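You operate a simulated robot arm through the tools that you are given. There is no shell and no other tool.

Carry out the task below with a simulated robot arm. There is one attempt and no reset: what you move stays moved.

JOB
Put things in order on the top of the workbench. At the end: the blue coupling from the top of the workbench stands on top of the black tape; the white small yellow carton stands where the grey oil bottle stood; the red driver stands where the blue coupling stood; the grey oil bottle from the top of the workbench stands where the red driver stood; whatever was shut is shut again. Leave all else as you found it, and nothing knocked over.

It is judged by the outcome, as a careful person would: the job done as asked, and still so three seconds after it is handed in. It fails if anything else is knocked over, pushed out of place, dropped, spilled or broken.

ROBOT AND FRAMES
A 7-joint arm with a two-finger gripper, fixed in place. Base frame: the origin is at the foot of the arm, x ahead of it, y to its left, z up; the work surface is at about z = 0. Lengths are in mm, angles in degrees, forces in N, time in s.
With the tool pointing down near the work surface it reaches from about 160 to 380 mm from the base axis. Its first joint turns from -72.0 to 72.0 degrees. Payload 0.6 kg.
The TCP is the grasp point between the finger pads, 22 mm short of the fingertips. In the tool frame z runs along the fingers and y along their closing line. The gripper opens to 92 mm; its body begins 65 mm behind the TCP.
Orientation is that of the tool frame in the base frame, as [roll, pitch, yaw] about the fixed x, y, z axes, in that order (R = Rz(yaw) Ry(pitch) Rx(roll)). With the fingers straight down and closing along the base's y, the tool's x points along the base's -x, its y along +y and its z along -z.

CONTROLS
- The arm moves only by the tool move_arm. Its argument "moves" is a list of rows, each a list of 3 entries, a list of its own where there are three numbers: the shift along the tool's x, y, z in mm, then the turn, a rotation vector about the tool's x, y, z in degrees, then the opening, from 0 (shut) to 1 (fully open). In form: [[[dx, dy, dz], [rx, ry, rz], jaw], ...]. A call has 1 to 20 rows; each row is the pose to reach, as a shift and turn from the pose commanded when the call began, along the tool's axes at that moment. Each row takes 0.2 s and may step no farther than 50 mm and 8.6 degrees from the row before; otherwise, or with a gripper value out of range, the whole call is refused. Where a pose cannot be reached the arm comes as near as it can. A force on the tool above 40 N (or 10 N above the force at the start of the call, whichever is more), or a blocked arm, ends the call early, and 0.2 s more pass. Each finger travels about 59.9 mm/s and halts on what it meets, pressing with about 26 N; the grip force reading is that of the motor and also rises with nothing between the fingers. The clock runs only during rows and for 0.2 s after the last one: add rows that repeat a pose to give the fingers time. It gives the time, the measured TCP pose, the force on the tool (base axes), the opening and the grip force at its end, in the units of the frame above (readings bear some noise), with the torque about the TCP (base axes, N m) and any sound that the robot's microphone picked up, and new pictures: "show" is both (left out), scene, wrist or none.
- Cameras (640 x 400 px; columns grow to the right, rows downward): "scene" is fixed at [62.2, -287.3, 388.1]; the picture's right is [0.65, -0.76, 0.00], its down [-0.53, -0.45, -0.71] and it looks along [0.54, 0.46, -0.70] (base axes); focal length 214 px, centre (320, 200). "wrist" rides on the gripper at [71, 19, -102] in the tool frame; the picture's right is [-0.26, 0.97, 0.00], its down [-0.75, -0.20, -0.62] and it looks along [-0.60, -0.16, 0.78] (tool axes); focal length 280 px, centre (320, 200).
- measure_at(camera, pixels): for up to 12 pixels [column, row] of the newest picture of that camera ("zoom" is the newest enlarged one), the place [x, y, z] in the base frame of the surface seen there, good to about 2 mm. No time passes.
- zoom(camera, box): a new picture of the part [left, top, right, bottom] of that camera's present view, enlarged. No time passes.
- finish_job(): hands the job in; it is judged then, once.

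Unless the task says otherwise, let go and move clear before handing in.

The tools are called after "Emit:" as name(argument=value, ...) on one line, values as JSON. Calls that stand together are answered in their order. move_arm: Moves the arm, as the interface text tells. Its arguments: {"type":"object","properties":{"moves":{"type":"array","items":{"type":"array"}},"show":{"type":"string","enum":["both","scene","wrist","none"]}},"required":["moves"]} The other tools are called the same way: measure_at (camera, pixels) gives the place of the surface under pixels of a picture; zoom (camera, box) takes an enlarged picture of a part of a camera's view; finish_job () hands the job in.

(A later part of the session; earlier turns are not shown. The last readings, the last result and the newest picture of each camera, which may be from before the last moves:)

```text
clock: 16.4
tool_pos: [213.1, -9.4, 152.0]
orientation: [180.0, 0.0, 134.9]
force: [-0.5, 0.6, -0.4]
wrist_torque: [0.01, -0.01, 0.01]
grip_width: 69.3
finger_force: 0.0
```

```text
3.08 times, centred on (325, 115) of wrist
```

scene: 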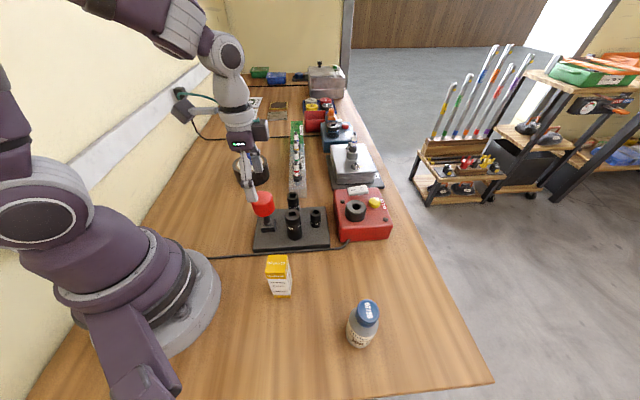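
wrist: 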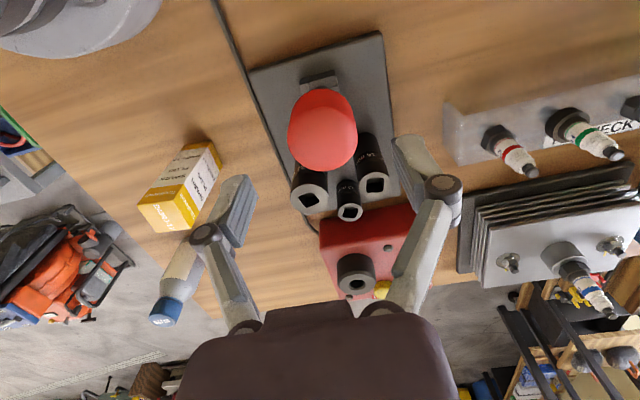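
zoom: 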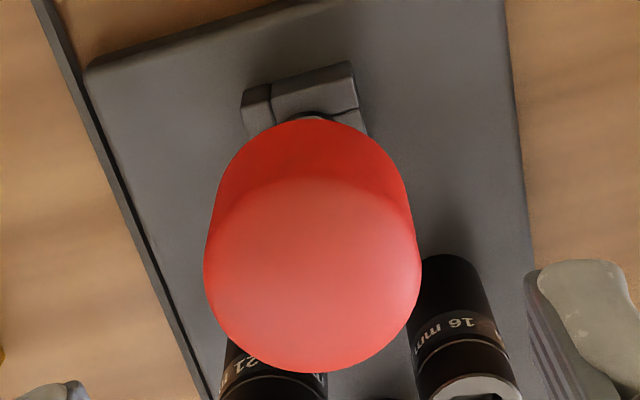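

The handle centre averages (214,-9), within about 1 mm of the TCP. I'll descend to z≈93, keeping the fingertips above the block, and look before closing.

Emit:
move_arm(moves=[[[0, 0, 20], [0, 0, 0], 0.75], [[0, 0, 40], [0, 0, 0], 0.75], [[0, 0, 58], [0, 0, 0], 0.75], [[0, 0, 58], [0, 0, 0], 0.75]])

Emit:
zoom(camera="scene", box=[230, 170, 310, 250])

```text
clock: 17.4
tool_pos: [215.3, -8.1, 94.2]
orientation: [180.0, 0.0, 135.1]
force: [0.2, 0.6, 0.2]
wrist_torque: [0.01, 0.05, 0.0]
grip_width: 69.1
finger_force: 0.2
```

scene: 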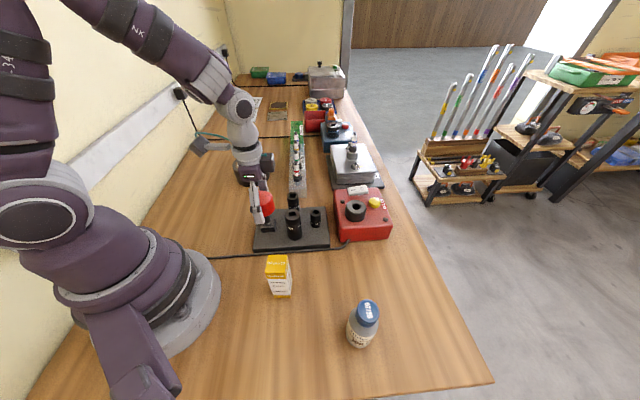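
wrist: 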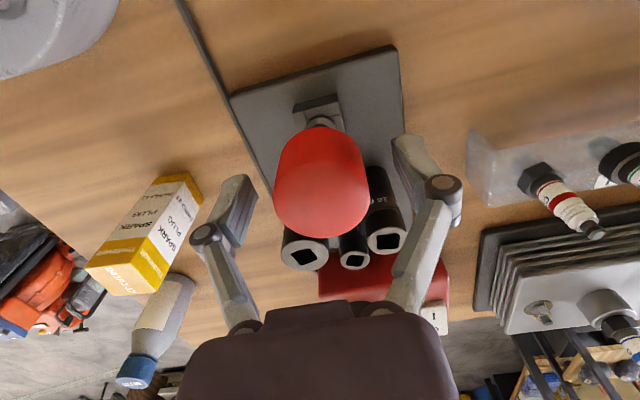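

```text
5.00 times, centred on (270, 210) of scene
```

zoom: 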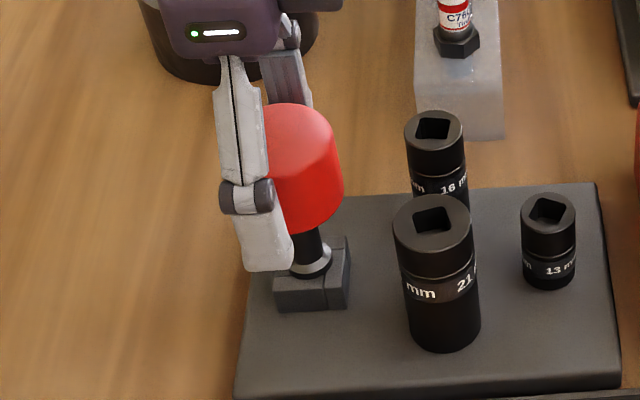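

The handle is between the fingers with the sockets clear. I'll close on it.

Emit:
move_arm(moves=[[[0, 0, 0], [0, 0, 0], 0.55], [[0, 0, 0], [0, 0, 0], 0.3], [[0, 0, 0], [0, 0, 0], 0.3], [[0, 0, 0], [0, 0, 0], 0.3]])

Emit:
zoom(camera="scene", box=[230, 170, 310, 250])

```text
clock: 18.4
tool_pos: [213.4, -8.7, 94.8]
orientation: [180.0, 0.0, 135.0]
force: [-1.4, -0.8, 4.2]
wrist_torque: [0.02, 0.05, 0.0]
grip_width: 41.3
finger_force: 25.8
```

scene: 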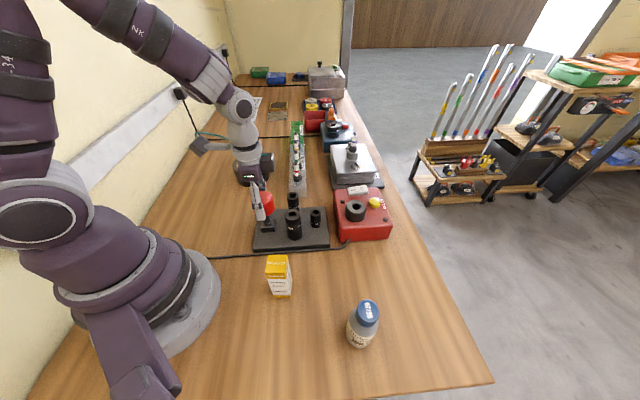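
wrist: 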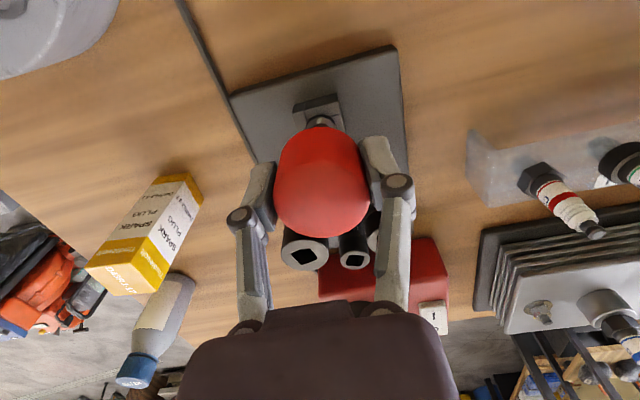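

```text
5.00 times, centred on (270, 210) of scene
```

zoom: 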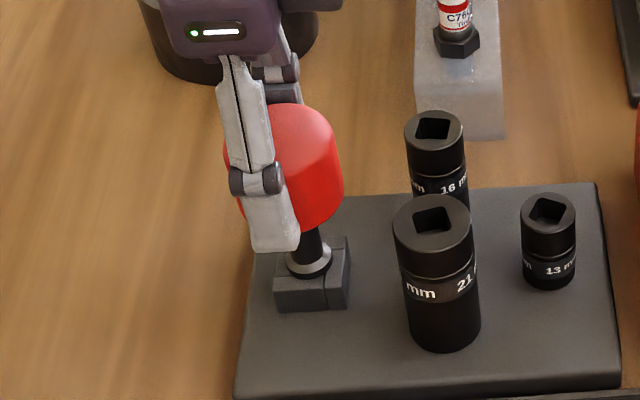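

The driver is gripped at 41.3 mm. I'll lift just a few mm and check whether the block or plate comes along.

Emit:
move_arm(moves=[[[0, 0, -3], [0, 0, 0], 0.3], [[0, 0, -8], [0, 0, 0], 0.3], [[0, 0, -8], [0, 0, 0], 0.3]], show="scene")

Emit:
zoom(camera="scene", box=[240, 195, 300, 250])

```text
clock: 19.2
tool_pos: [212.7, -8.8, 102.5]
orientation: [180.0, 0.0, 135.0]
force: [1.0, -0.2, -2.3]
wrist_torque: [0.0, -0.04, -0.01]
grip_width: 41.1
finger_force: 25.6
```

scene: 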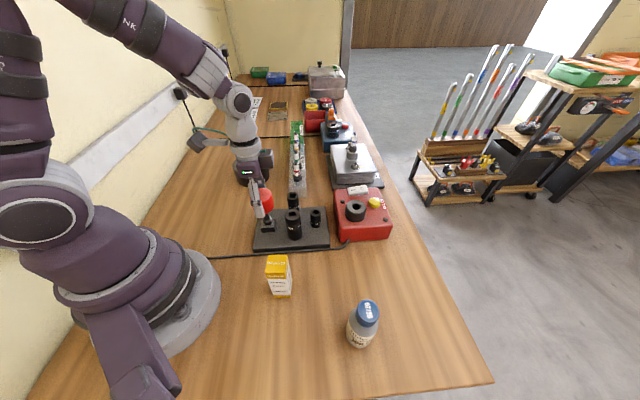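

```text
7.27 times, centred on (270, 222) of scene
```

zoom: 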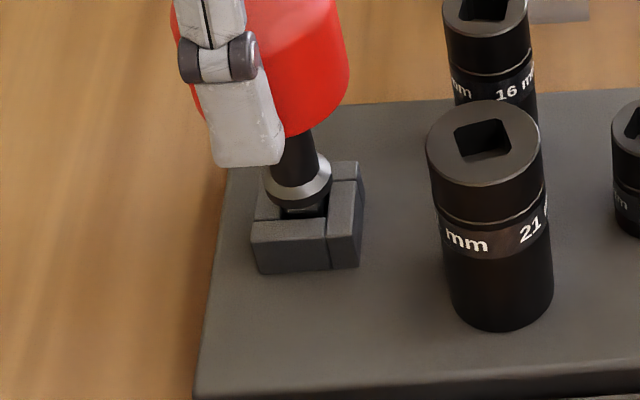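

Only the driver rises. The block at zoom (305,220) stays behind with a square hole, so the driver has a square tip. I'll lift it clear and inspect its underside.

Emit:
move_arm(moves=[[[0, 0, -10], [0, 0, 0], 0.3], [[0, 0, -30], [0, 0, 0], 0.3], [[0, 0, -60], [0, 0, 0], 0.3], [[0, 0, -90], [0, 0, 0], 0.3], [[0, 0, -90], [0, 0, 0], 0.3]])

Emit:
zoom(camera="scene", box=[230, 150, 310, 250])

Emit:
zoom(camera="wrist", box=[240, 40, 420, 240])

```text
clock: 20.4
tool_pos: [211.9, -8.2, 193.2]
orientation: [179.9, 0.0, 135.1]
force: [-0.1, 0.5, -1.1]
wrist_torque: [0.0, -0.01, 0.02]
grip_width: 41.2
finger_force: 26.1
```

scene: 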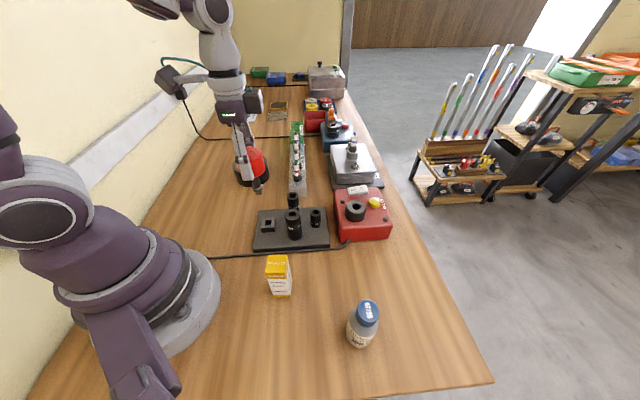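
wrist: 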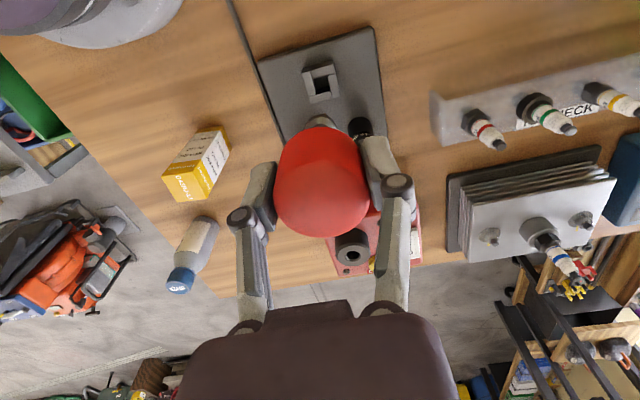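

```text
4.00 times, centred on (270, 200) of scene
```

zoom: 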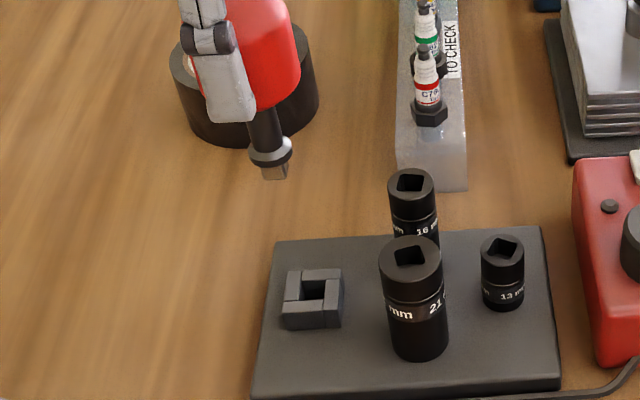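

```text
2.00 times, centred on (330, 140) of wrist
```

zoom: 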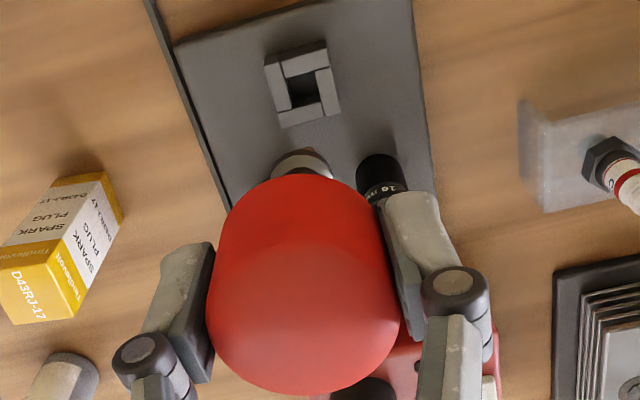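

The driver is free. It has a square tip below a collar at zoom (272,165), and that tip is what it will have to stand on. I'll zoom and measure the tip.

Emit:
zoom(camera="scene", box=[248, 172, 282, 202])

Emit:
measure_at(camera="zoom", pixels=[[300, 250], [320, 290], [360, 290], [330, 250], [350, 240], [300, 180], [340, 180], [300, 50], [340, 275], [370, 270]])

Emit:
zoom(camera="scene", box=[253, 205, 293, 245])

Emit:
measure_at(camera="zoom", pixels=[[165, 210], [260, 195], [330, 200], [330, 250], [250, 255], [170, 255], [235, 230], [170, 295], [240, 320], [310, 310], [350, 250], [290, 215]])

```text
13.33 times, centred on (265, 187) of scene
```

zoom: 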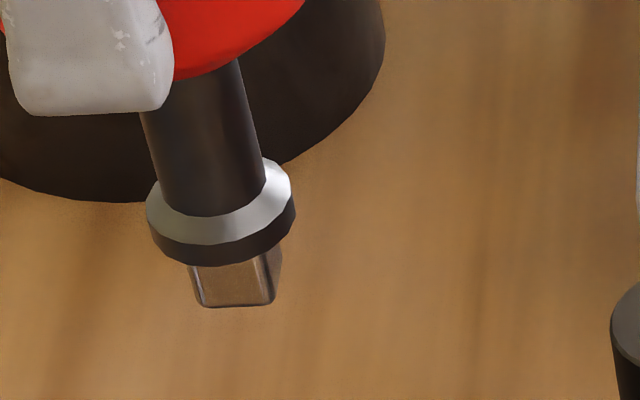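

```text
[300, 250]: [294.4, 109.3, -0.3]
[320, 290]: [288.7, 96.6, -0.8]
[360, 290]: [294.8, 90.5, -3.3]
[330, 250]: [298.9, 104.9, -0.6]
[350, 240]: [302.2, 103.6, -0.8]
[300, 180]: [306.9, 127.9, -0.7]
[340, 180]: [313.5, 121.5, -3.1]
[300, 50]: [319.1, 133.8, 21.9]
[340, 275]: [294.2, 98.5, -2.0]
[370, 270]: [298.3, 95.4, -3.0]
```

```text
10.00 times, centred on (273, 225) of scene
```

zoom: 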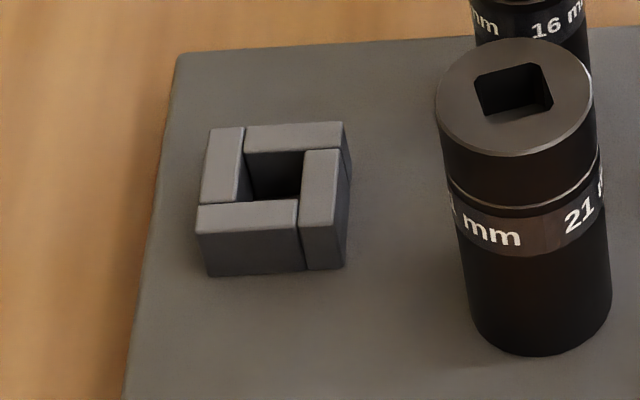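

```text
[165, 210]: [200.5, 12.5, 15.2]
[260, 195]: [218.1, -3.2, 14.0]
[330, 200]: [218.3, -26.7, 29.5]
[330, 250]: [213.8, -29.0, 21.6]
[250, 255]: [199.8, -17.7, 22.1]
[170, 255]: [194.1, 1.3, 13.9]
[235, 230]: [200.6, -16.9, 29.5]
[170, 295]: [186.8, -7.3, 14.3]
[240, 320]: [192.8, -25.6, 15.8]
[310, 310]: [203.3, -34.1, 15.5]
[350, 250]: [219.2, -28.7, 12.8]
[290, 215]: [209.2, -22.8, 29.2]
```

The tip is about 12 mm square, so the driver can stand on it if set down dead upright and released gently. I'll carry it to above the coupling's old spot (258,-214.5), turning the gripper back 45° on the way.

Emit:
measure_at(camera="scene", pixels=[[258, 193], [258.6, 194.5], [260, 193], [256, 190], [258, 188]])

Emit:
move_arm(moves=[[[-20, -13, 0], [0, 0, -5], 0.3], [[-50, -32, 0], [0, 0, -12.5], 0.3], [[-82, -52.5, 0], [0, 0, -20], 0.3], [[-114, -73, 0], [0, 0, -28], 0.3], [[-146, -93.5, 0], [0, 0, -36], 0.3], [[-168, -107.7, 0], [0, 0, -41.5], 0.3], [[-177.3, -113.7, 0], [0, 0, -45], 0.3], [[-177.3, -113.7, 0], [0, 0, -45], 0.3], [[-177.3, -113.7, 0], [0, 0, -45], 0.3]])

```text
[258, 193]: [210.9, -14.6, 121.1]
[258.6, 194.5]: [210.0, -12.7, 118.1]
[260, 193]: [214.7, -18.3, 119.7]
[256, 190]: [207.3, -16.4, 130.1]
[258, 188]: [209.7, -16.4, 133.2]
```

```text
clock: 22.4
tool_pos: [258.2, -214.0, 192.8]
orientation: [179.9, 0.0, 180.0]
force: [0.1, 0.5, -1.3]
wrist_torque: [-0.02, 0.01, -0.01]
grip_width: 41.0
finger_force: 25.8
```

scene: 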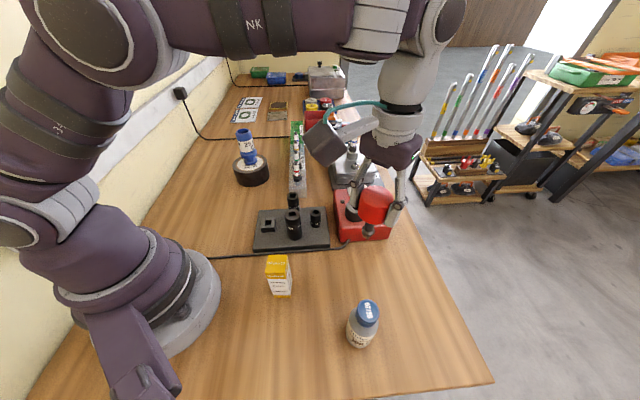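
wrist: 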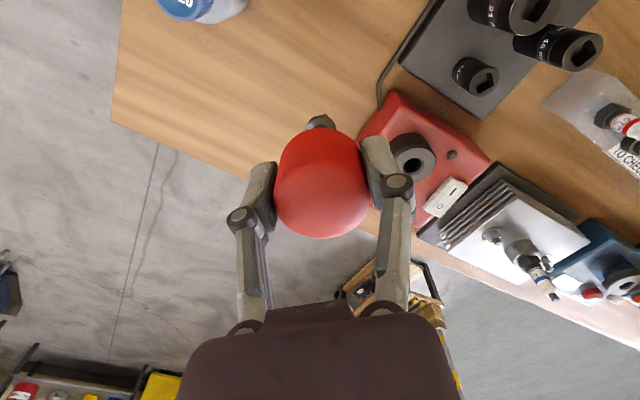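

The tip bottom is about 75 mm below the TCP, so it should touch the table at TCP z≈73.5. I'll descend to about 80 first.

Emit:
move_arm(moves=[[[0, 0, 30], [0, 0, 0], 0.3], [[0, 0, 60], [0, 0, 0], 0.3], [[0, 0, 85], [0, 0, 0], 0.3], [[0, 0, 105], [0, 0, 0], 0.3], [[0, 0, 112], [0, 0, 0], 0.3], [[0, 0, 112], [0, 0, 0], 0.3]])

Emit:
zoom(camera="scene", box=[325, 220, 405, 290])

```text
clock: 23.8
tool_pos: [258.3, -214.4, 81.5]
orientation: [180.0, 0.0, 180.0]
force: [0.3, -0.4, -1.7]
wrist_torque: [-0.01, 0.0, 0.0]
grip_width: 41.0
finger_force: 26.0
```

scene: 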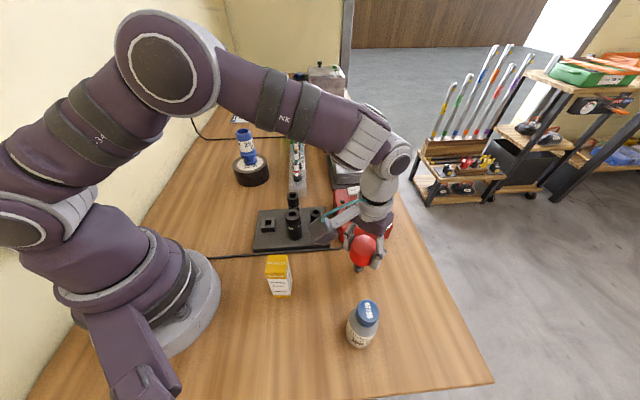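
wrist: 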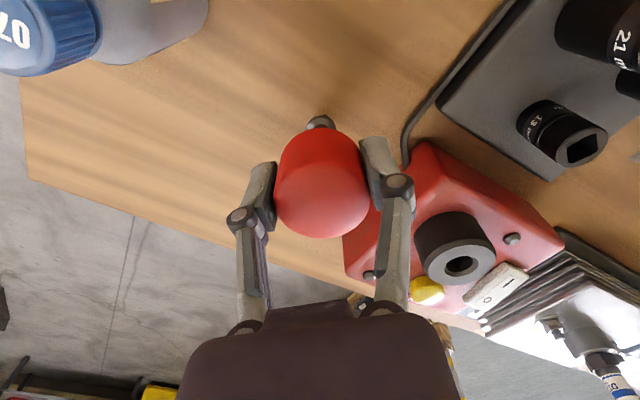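

```text
5.71 times, centred on (365, 255) of scene
```

zoom: 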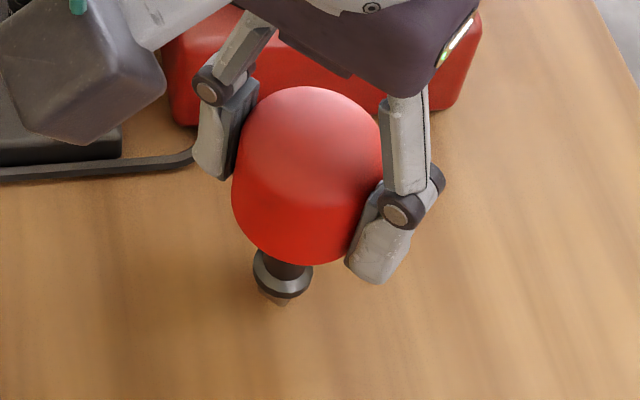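

The driver is hanging straight about 7 mm above the table. I'll lower in small steps and stop when the force rises.

Emit:
move_arm(moves=[[[0, 0, 3], [0, 0, 0], 0.3], [[0, 0, 5], [0, 0, 0], 0.3], [[0, 0, 5], [0, 0, 0], 0.3]], show="none")

```text
clock: 24.6
tool_pos: [256.9, -213.8, 75.2]
orientation: [-179.9, 0.0, 180.0]
force: [0.2, 0.2, -1.8]
wrist_torque: [0.0, -0.01, -0.02]
grip_width: 41.1
finger_force: 26.0
```

No contact yet at z≈75.5. I'll go on in half-millimetre steps.

Emit:
move_arm(moves=[[[0, 0, 0.7], [0, 0, 0], 0.3], [[0, 0, 1.3], [0, 0, 0], 0.3], [[0, 0, 1.3], [0, 0, 0], 0.3]], show="none")

```text
clock: 25.4
tool_pos: [259.2, -214.8, 75.9]
orientation: [-179.9, 0.1, 180.0]
force: [-5.0, 3.4, 33.1]
wrist_torque: [0.19, 0.29, 0.02]
grip_width: 41.4
finger_force: 26.1
```

The tip is on the table but pressing at 33 N. I'll back off a fraction of a millimetre before releasing.

Emit:
move_arm(moves=[[[0, 0, -0.5], [0, 0, 0], 0.3], [[0, 0, -0.5], [0, 0, 0], 0.3]], show="none")

```text
clock: 26.0
tool_pos: [259.3, -214.7, 75.6]
orientation: [-180.0, 0.0, 179.9]
force: [0.7, -6.0, 16.9]
wrist_torque: [-0.42, -0.05, -0.02]
grip_width: 41.3
finger_force: 25.7
```

It still presses at 17 N with some side load. I'll ease off a little more.

Emit:
move_arm(moves=[[[0, 0, -0.3], [0, 0, 0], 0.3], [[0, 0, -0.4], [0, 0, 0], 0.3], [[0, 0, -0.4], [0, 0, 0], 0.3]], show="both")

Emit:
zoom(camera="scene", box=[335, 230, 395, 290])

```text
clock: 26.8
tool_pos: [259.3, -214.8, 75.2]
orientation: [-180.0, 0.1, 180.0]
force: [5.3, -3.4, 9.6]
wrist_torque: [-0.31, -0.42, -0.04]
grip_width: 40.9
finger_force: 26.3
```

scene: 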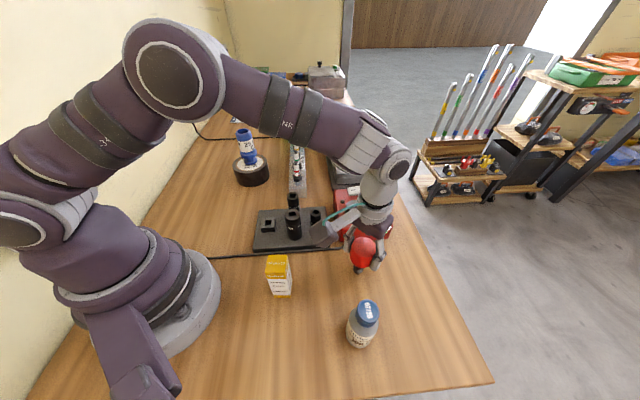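
wrist: 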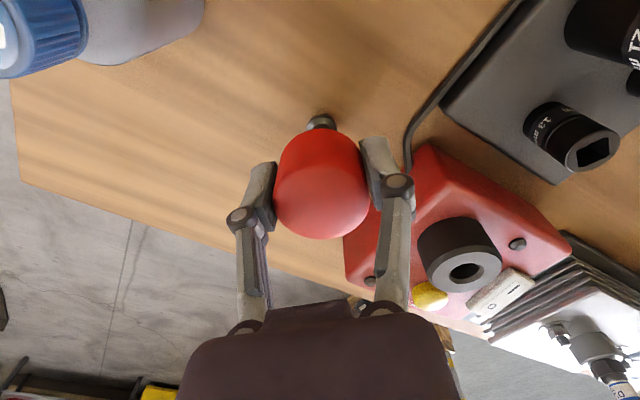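

```text
6.67 times, centred on (365, 260) of scene
```

zoom: 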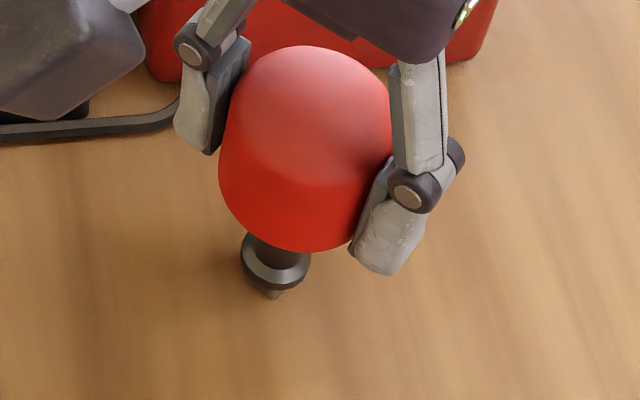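

There is still some side load at 9.6 N down. I'll lift another 0.3 mm so the contact is light, then read the forces.

Emit:
move_arm(moves=[[[0, 0, -0.3], [0, 0, 0], 0.3], [[0, 0, -0.3], [0, 0, 0], 0.3], [[0, 0, -0.3], [0, 0, 0], 0.3]], show="none")

```text
clock: 27.6
tool_pos: [259.3, -213.3, 74.8]
orientation: [179.9, -0.1, 179.9]
force: [0.1, 0.1, -1.0]
wrist_torque: [-0.03, 0.0, -0.02]
grip_width: 41.1
finger_force: 25.9
```

The contact is gone, so the gap is under 0.3 mm. I'll lower by 0.2 mm for a light touch.

Emit:
move_arm(moves=[[[0, 0, 0.2], [0, 0, 0], 0.3], [[0, 0, 0.2], [0, 0, 0], 0.3]], show="none")

```text
clock: 28.2
tool_pos: [257.9, -213.9, 75.7]
orientation: [180.0, -0.1, -180.0]
force: [-0.1, 0.0, -1.2]
wrist_torque: [-0.02, 0.01, 0.02]
grip_width: 41.2
finger_force: 26.7
```

Still free. I'll take another 0.25 mm.

Emit:
move_arm(moves=[[[0, 0, 0.25], [0, 0, 0], 0.3], [[0, 0, 0.25], [0, 0, 0], 0.3]], show="none")

```text
clock: 28.8
tool_pos: [258.9, -214.7, 75.6]
orientation: [180.0, -0.1, 180.0]
force: [-1.1, -0.5, 6.7]
wrist_torque: [-0.03, 0.09, -0.02]
grip_width: 41.6
finger_force: 26.0
```

Now it's in light, flat contact at 6.7 N with negligible side load. I'll release slowly in small jaw steps.

Emit:
move_arm(moves=[[[0, 0, 0], [0, 0, 0], 0.42], [[0, 0, 0], [0, 0, 0], 0.44], [[0, 0, 0], [0, 0, 0], 0.445], [[0, 0, 0], [0, 0, 0], 0.45], [[0, 0, 0], [0, 0, 0], 0.455], [[0, 0, 0], [0, 0, 0], 0.46], [[0, 0, 0], [0, 0, 0], 0.465], [[0, 0, 0], [0, 0, 0], 0.47], [[0, 0, 0], [0, 0, 0], 0.48], [[0, 0, 0], [0, 0, 0], 0.49], [[0, 0, 0], [0, 0, 0], 0.49]])

Emit:
zoom(camera="scene", box=[335, 230, 395, 290])

```text
clock: 31.2
tool_pos: [257.9, -214.8, 75.0]
orientation: [180.0, -0.1, -179.9]
force: [-0.2, -0.3, -0.3]
wrist_torque: [-0.01, 0.0, 0.0]
grip_width: 45.0
finger_force: 0.2
```

scene: 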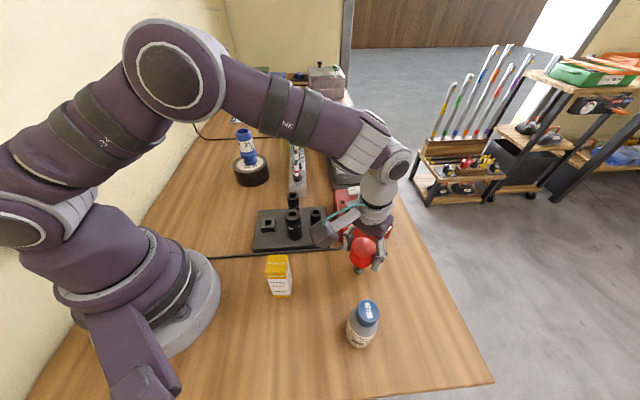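
wrist: 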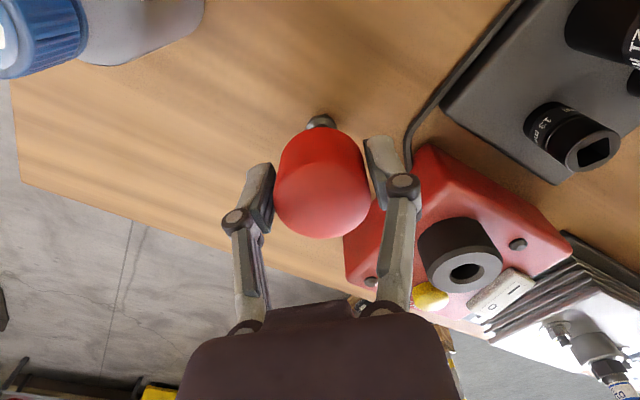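

```text
6.67 times, centred on (365, 260) of scene
```

zoom: 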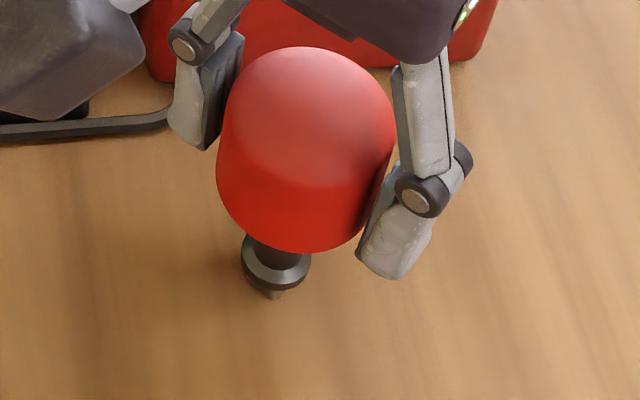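

At 45 mm opening the driver stays put, with gaps on both sides. I'll open a bit more and compare to confirm it stands alone.

Emit:
move_arm(moves=[[[0, 0, 0], [0, 0, 0], 0.5], [[0, 0, 0], [0, 0, 0], 0.51], [[0, 0, 0], [0, 0, 0], 0.52], [[0, 0, 0], [0, 0, 0], 0.53], [[0, 0, 0], [0, 0, 0], 0.54], [[0, 0, 0], [0, 0, 0], 0.54]])

Emit:
zoom(camera="scene", box=[335, 230, 395, 290])

Emit:
zoom(camera="wrist", box=[240, 90, 400, 250])

```text
clock: 32.6
tool_pos: [257.5, -213.7, 75.6]
orientation: [180.0, -0.1, 180.0]
force: [-0.2, 0.5, 0.1]
wrist_torque: [0.01, -0.01, 0.02]
grip_width: 49.8
finger_force: 0.1
```

scene: 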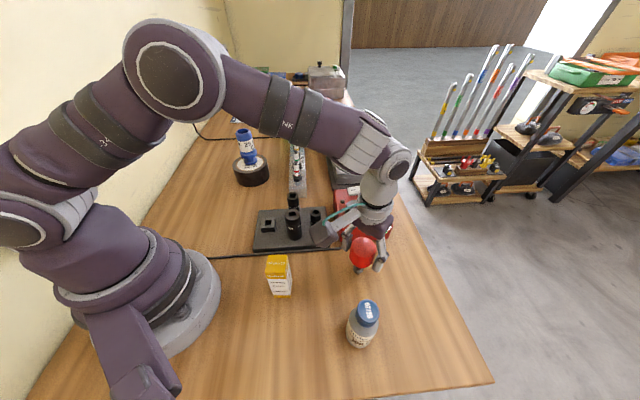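
wrist: 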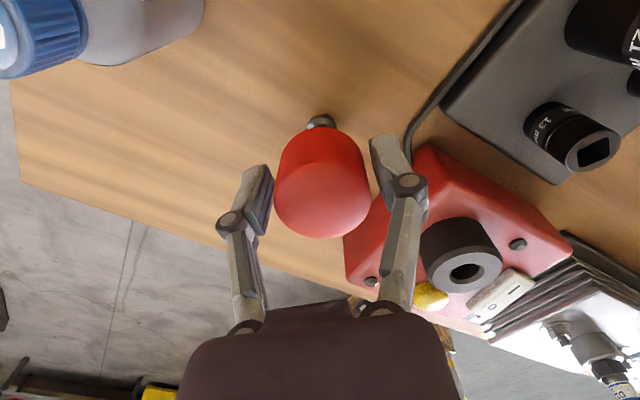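

```text
6.67 times, centred on (365, 260) of scene
```

zoom: 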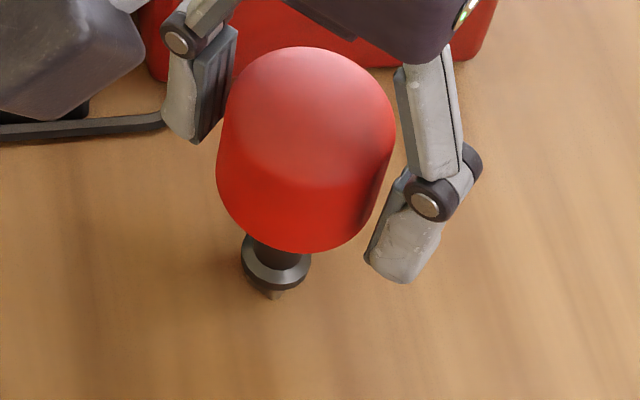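

```text
2.50 times, centred on (320, 170) of wrist
```

zoom: 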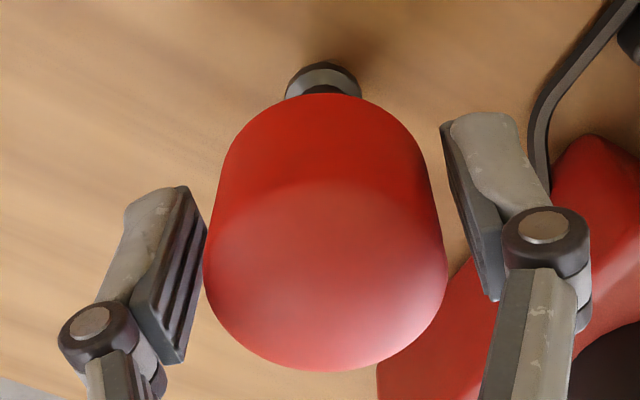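

The handle edges (217–395 in the zoom) haven't shifted while the fingers opened, so the driver stands on its own. I'll open further and rise straight up.

Emit:
move_arm(moves=[[[0, 0, 0], [0, 0, 0], 0.58], [[0, 0, 0], [0, 0, 0], 0.62], [[0, 0, 0], [0, 0, 0], 0.66], [[0, 0, 0], [0, 0, 0], 0.72], [[0, 0, 0], [0, 0, 0], 0.78], [[0, 0, -10], [0, 0, 0], 0.78], [[0, 0, -30], [0, 0, 0], 0.78], [[0, 0, -60], [0, 0, 0], 0.78], [[0, 0, -95], [0, 0, 0], 0.78], [[0, 0, -125], [0, 0, 0], 0.78], [[0, 0, -125], [0, 0, 0], 0.78]])

Emit:
zoom(camera="scene", box=[325, 220, 405, 290])

```text
clock: 35.0
tool_pos: [258.9, -212.8, 200.8]
orientation: [-180.0, 0.0, -180.0]
force: [0.7, 0.6, -0.2]
wrist_torque: [0.02, 0.01, 0.01]
grip_width: 71.9
finger_force: 0.0
```

scene: 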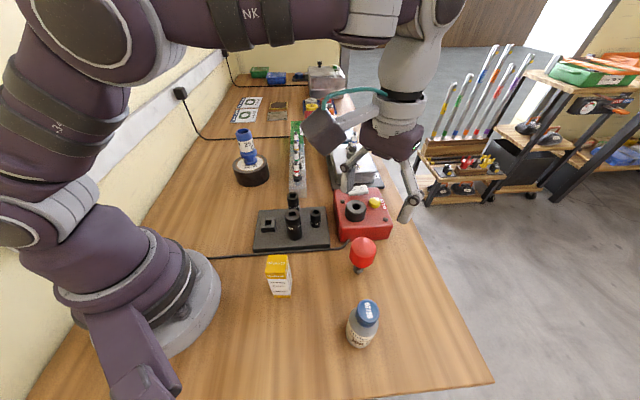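
wrist: 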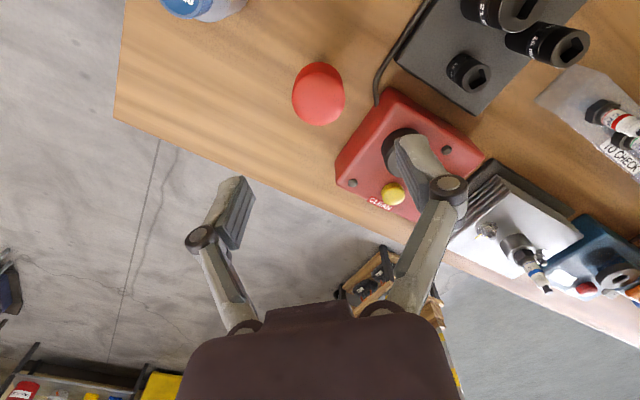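

```text
5.71 times, centred on (365, 255) of scene
```

zoom: 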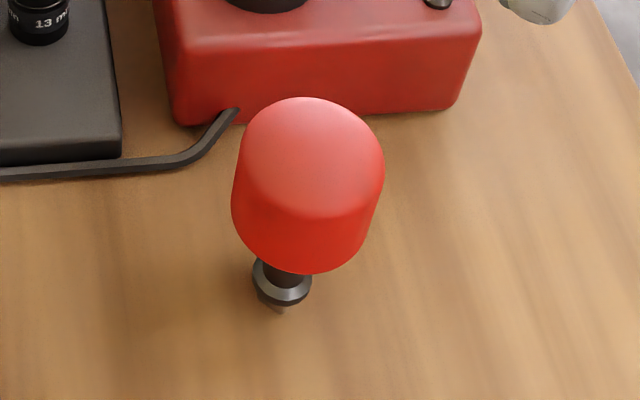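

The driver stands upright on the coupling's old spot. Next is the bottle, so I'll measure its cap and body precisely first.

Emit:
zoom(camera="scene", box=[335, 290, 391, 355])

Emit:
measure_at(camera="zoom", pixels=[[285, 130], [415, 130], [350, 62], [340, 195], [350, 120], [240, 180], [408, 240], [220, 250], [300, 300], [380, 300], [290, 350], [330, 210]])

```text
6.15 times, centred on (363, 322) of scene
```

zoom: 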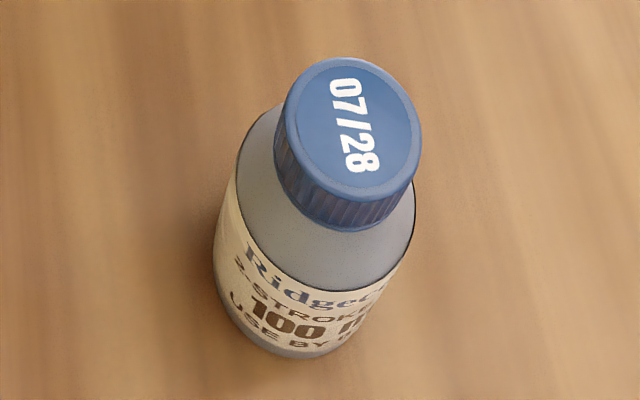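

```text
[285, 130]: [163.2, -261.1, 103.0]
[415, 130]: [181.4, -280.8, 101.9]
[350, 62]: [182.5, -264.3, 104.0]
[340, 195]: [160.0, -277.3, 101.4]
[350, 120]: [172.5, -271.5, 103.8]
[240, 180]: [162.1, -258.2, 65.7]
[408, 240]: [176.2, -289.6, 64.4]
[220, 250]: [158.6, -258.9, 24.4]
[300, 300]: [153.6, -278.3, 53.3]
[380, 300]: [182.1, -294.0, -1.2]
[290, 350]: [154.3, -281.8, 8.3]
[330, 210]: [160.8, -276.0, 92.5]
```

The bottle centre is about (172,-271) with body radius about 20 and cap top at 103. I'll move above it, turning the gripper 25°.

Emit:
move_arm(moves=[[[20, -13, 0], [0, 0, 6], 0.75], [[48, -31, 5], [0, 0, 13], 0.75], [[75, -49, 15], [0, 0, 20], 0.75], [[86.2, -56.7, 31], [0, 0, 25], 0.75], [[86.2, -56.7, 31], [0, 0, 25], 0.75]])

```text
clock: 36.2
tool_pos: [171.3, -270.5, 168.6]
orientation: [179.9, 0.0, 155.0]
force: [-0.1, -0.3, -0.4]
wrist_torque: [-0.02, 0.0, 0.01]
grip_width: 69.2
finger_force: 0.0
```

scene: 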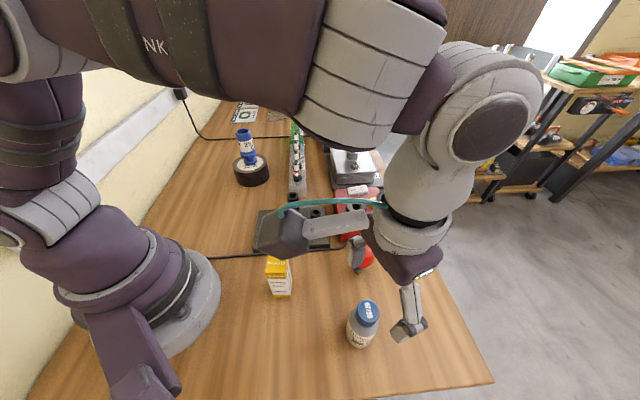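
wrist: 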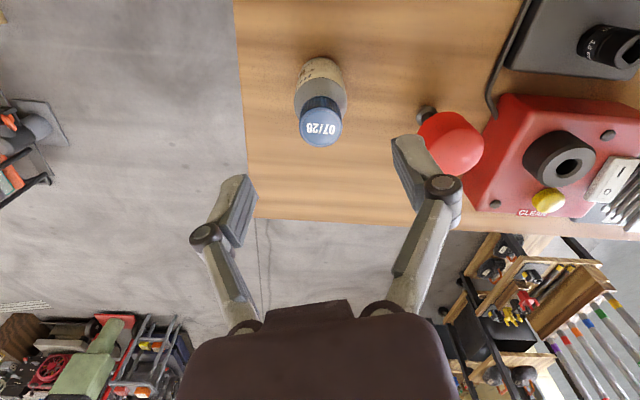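

The cap appears at wrist (321,128) against a predicted (320,125), so I'm aligned. I'll descend to z≈51 around the bottle body, which keeps the palm above the cap.

Emit:
move_arm(moves=[[[0, 0, 30], [0, 0, 0], 0.75], [[0, 0, 60], [0, 0, 0], 0.75], [[0, 0, 90], [0, 0, 0], 0.75], [[0, 0, 110], [0, 0, 0], 0.75], [[0, 0, 118], [0, 0, 0], 0.75], [[0, 0, 118], [0, 0, 0], 0.75]])

Emit:
zoom(camera="scene", box=[325, 270, 425, 370])

```text
clock: 37.6
tool_pos: [170.9, -271.3, 52.5]
orientation: [180.0, 0.0, 155.1]
force: [0.0, 0.5, 1.5]
wrist_torque: [-0.01, -0.01, 0.02]
grip_width: 69.1
finger_force: 0.0
```

scene: 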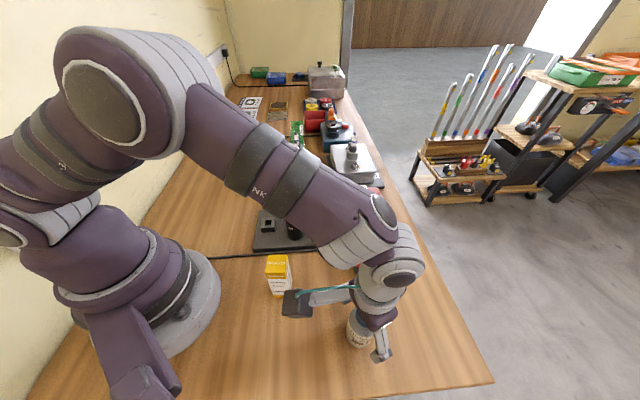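
wrist: 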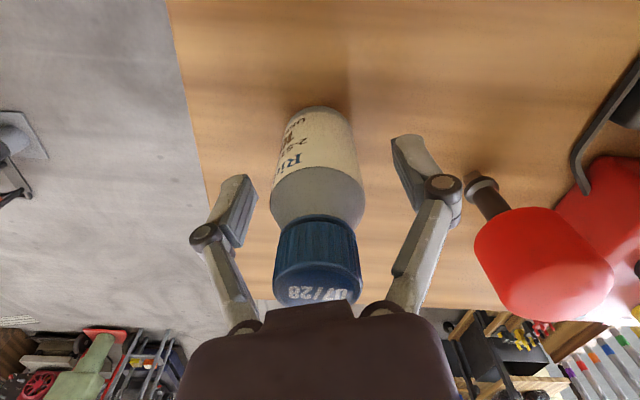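

```text
4.00 times, centred on (375, 320) of scene
```

zoom: 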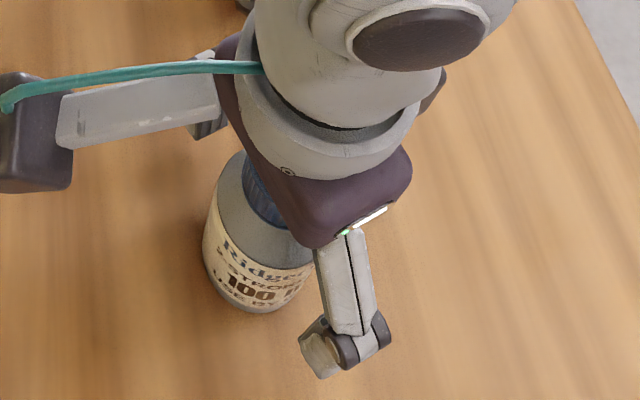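

The bottle is between the fingers with the palm clear of the cap. I'll close on the body.

Emit:
move_arm(moves=[[[0, 0, 0], [0, 0, 0], 0.55], [[0, 0, 0], [0, 0, 0], 0.3], [[0, 0, 0], [0, 0, 0], 0.3], [[0, 0, 0], [0, 0, 0], 0.3]], show="wrist")

```text
clock: 38.6
tool_pos: [172.7, -269.6, 53.1]
orientation: [180.0, 0.1, 155.1]
force: [-1.2, 0.7, 4.3]
wrist_torque: [0.04, -0.04, -0.01]
grip_width: 38.5
finger_force: 25.4
```

wrist: 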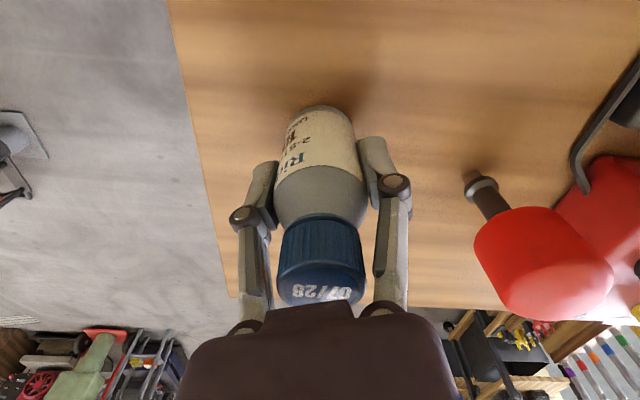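

The jaws stopped at 38.5 mm on the body. I'll lift straight up.

Emit:
move_arm(moves=[[[0, 0, -8], [0, 0, 0], 0.3], [[0, 0, -30], [0, 0, 0], 0.3], [[0, 0, -60], [0, 0, 0], 0.3], [[0, 0, -95], [0, 0, 0], 0.3], [[0, 0, -120], [0, 0, 0], 0.3], [[0, 0, -120], [0, 0, 0], 0.3]])

Emit:
zoom(camera="scene", box=[325, 200, 445, 340])

```text
clock: 40.0
tool_pos: [172.3, -271.0, 173.8]
orientation: [179.9, 0.0, 155.1]
force: [-0.3, 0.0, -1.2]
wrist_torque: [0.03, -0.02, -0.02]
grip_width: 38.8
finger_force: 25.4
```

scene: 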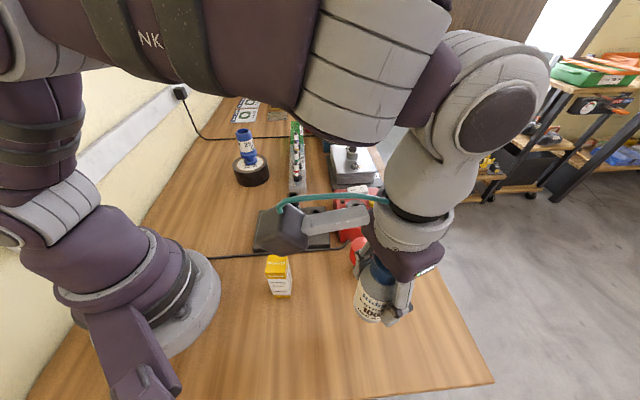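
wrist: 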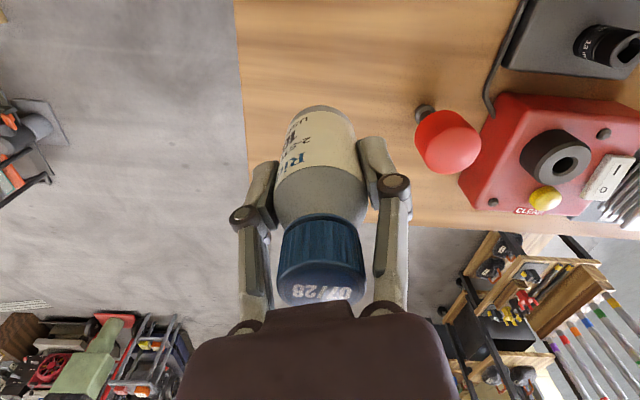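

```text
2.86 times, centred on (385, 270) of scene
```

zoom: 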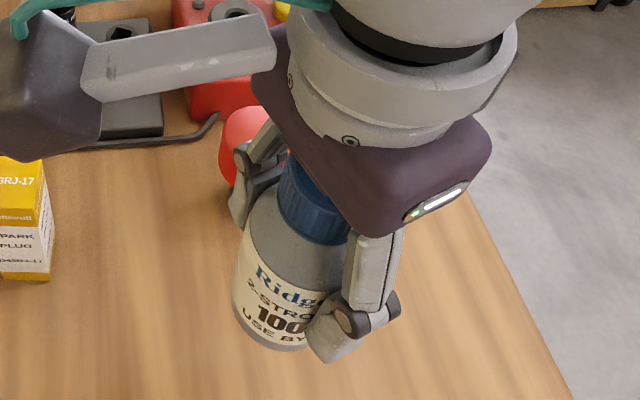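

The bottle is held securely. I'll carry it to above the block at (213.5,-9), turning 20° so the fingers point away from the sockets.

Emit:
move_arm(moves=[[[5.9, 20.4, -8], [0, 0, 2], 0.3], [[14.6, 51, -15], [0, 0, 5], 0.3], [[24.2, 84.1, -15], [0, 0, 8], 0.3], [[33.7, 117.3, -15], [0, 0, 11], 0.3], [[43.9, 152.9, -15], [0, 0, 14], 0.3], [[54.2, 188.6, -15], [0, 0, 17], 0.3], [[63.7, 221.8, -15], [0, 0, 19], 0.3], [[70.3, 244.7, -15], [0, 0, 20], 0.3], [[73.2, 254.9, -15], [0, 0, 20], 0.3], [[73.2, 254.9, -15], [0, 0, 20], 0.3]])

```text
clock: 42.2
tool_pos: [214.3, -9.0, 186.8]
orientation: [-180.0, 0.0, 135.0]
force: [0.4, 0.1, -0.1]
wrist_torque: [0.02, 0.01, -0.04]
grip_width: 38.7
finger_force: 25.4
```

scene: 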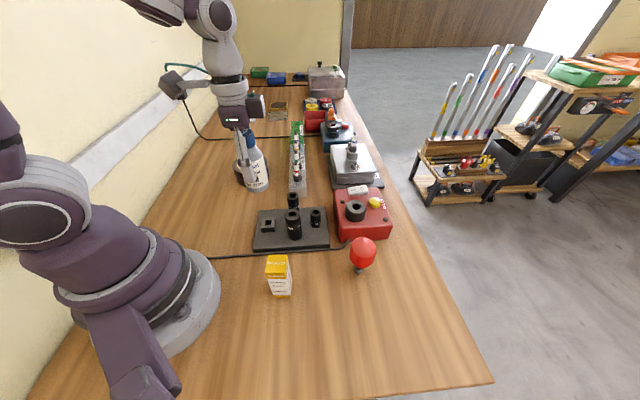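
wrist: 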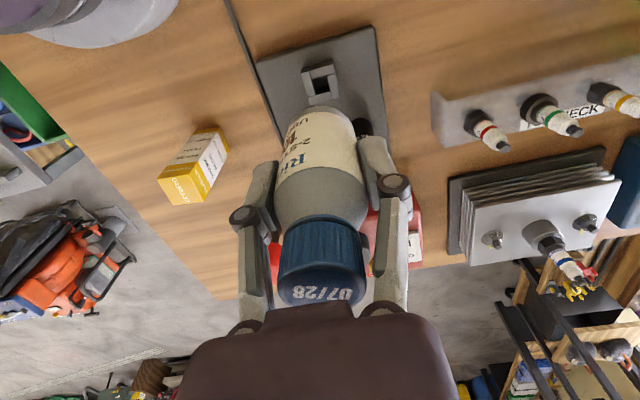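

The bottle is above the block. I'll measure the block's top centre from both cameras before lowering.

Emit:
zoom(camera="scene", box=[253, 205, 293, 245])

Emit:
measure_at(camera="zoom", pixels=[[215, 133], [340, 126], [293, 208], [202, 210], [228, 140], [325, 155], [320, 215], [295, 135], [225, 190], [270, 215], [280, 180], [270, 165]])

Emit:
zoom(camera="wrist", box=[280, 40, 360, 120])

Emit:
measure_at(camera="zoom", pixels=[[190, 150], [370, 110], [400, 290], [230, 300], [215, 220], [380, 200], [290, 140], [320, 290], [300, 220], [240, 150], [340, 125]])

```text
10.00 times, centred on (273, 225) of scene
```

zoom: 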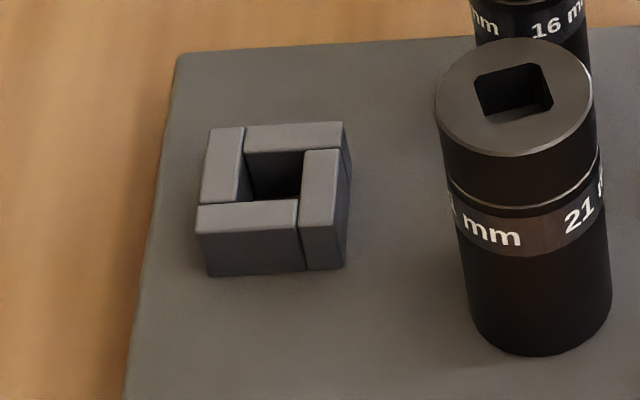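

```text
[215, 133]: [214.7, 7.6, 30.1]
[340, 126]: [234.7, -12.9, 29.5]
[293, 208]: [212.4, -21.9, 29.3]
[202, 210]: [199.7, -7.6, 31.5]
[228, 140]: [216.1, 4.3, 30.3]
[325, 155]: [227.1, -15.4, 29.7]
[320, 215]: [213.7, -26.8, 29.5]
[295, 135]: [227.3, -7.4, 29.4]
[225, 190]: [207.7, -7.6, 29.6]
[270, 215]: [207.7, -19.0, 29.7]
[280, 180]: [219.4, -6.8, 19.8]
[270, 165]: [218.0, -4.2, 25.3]
```

```text
5.00 times, centred on (320, 80) of wrist
```

zoom: 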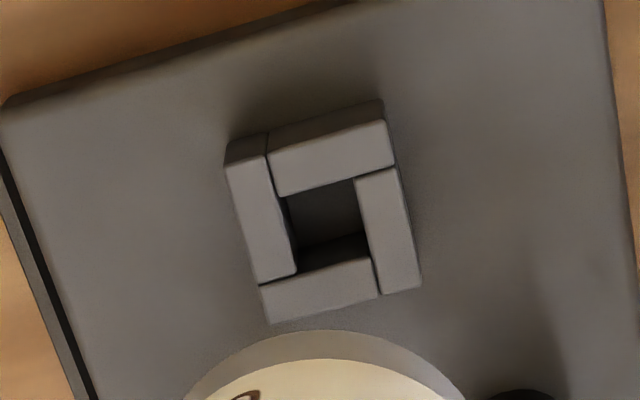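

```text
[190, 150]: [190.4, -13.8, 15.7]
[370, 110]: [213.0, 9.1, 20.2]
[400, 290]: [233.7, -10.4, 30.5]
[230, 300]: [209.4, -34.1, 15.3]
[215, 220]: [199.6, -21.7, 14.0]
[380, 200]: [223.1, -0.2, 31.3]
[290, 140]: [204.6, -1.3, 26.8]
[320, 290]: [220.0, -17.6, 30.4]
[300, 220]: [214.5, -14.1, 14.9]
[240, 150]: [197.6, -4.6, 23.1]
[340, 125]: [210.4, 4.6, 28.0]
```

The block's top centre is about (215,-9.3) at z≈29.7. The bottle base should touch at TCP z≈84, so I'll descend to about 90 first.

Emit:
move_arm(moves=[[[-0.5, 0.5, 30], [0, 0, 0], 0.3], [[-0.5, 0.5, 60], [0, 0, 0], 0.3], [[-0.5, 0.5, 85], [0, 0, 0], 0.3], [[-0.5, 0.5, 97], [0, 0, 0], 0.3], [[-0.5, 0.5, 97], [0, 0, 0], 0.3]])

Emit:
zoom(camera="scene", box=[230, 165, 310, 250])

```text
clock: 43.4
tool_pos: [215.5, -8.4, 90.5]
orientation: [180.0, 0.0, 135.1]
force: [0.5, -0.8, -1.3]
wrist_torque: [0.0, 0.02, 0.0]
grip_width: 38.8
finger_force: 26.0
```

scene: 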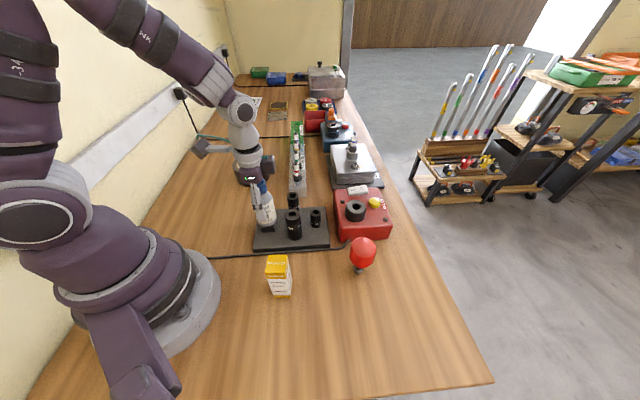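
wrist: 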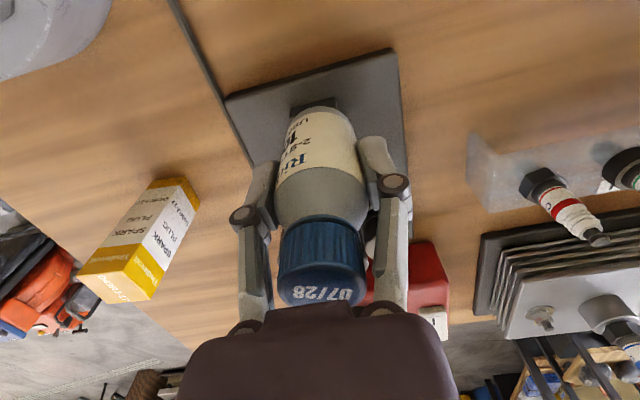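

```text
4.71 times, centred on (270, 208) of scene
```

zoom: 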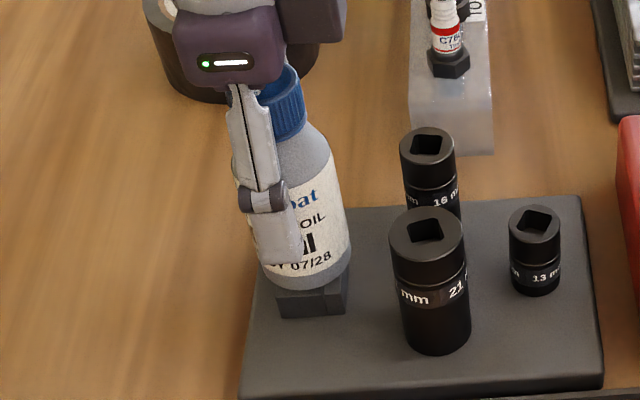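

The bottle is centred over the block with a few mm of gap. I'll lower in small steps and watch the force.

Emit:
move_arm(moves=[[[0, 0, 2], [0, 0, 0], 0.3], [[0, 0, 4], [0, 0, 0], 0.3], [[0, 0, 4], [0, 0, 0], 0.3]], show="none")

```text
clock: 44.2
tool_pos: [215.2, -7.5, 85.7]
orientation: [180.0, 0.0, 135.0]
force: [-1.1, 0.1, -1.5]
wrist_torque: [-0.02, -0.02, 0.0]
grip_width: 38.5
finger_force: 25.9
```

No contact yet at z≈86. I'll continue in half-millimetre steps.

Emit:
move_arm(moves=[[[0, 0, 0.5], [0, 0, 0], 0.3], [[0, 0, 1], [0, 0, 0], 0.3], [[0, 0, 1], [0, 0, 0], 0.3]], show="none")

```text
clock: 45.0
tool_pos: [214.8, -8.3, 83.8]
orientation: [-180.0, 0.0, 134.9]
force: [-4.4, 4.0, 23.0]
wrist_torque: [0.05, 0.06, 0.01]
grip_width: 38.8
finger_force: 25.7
```

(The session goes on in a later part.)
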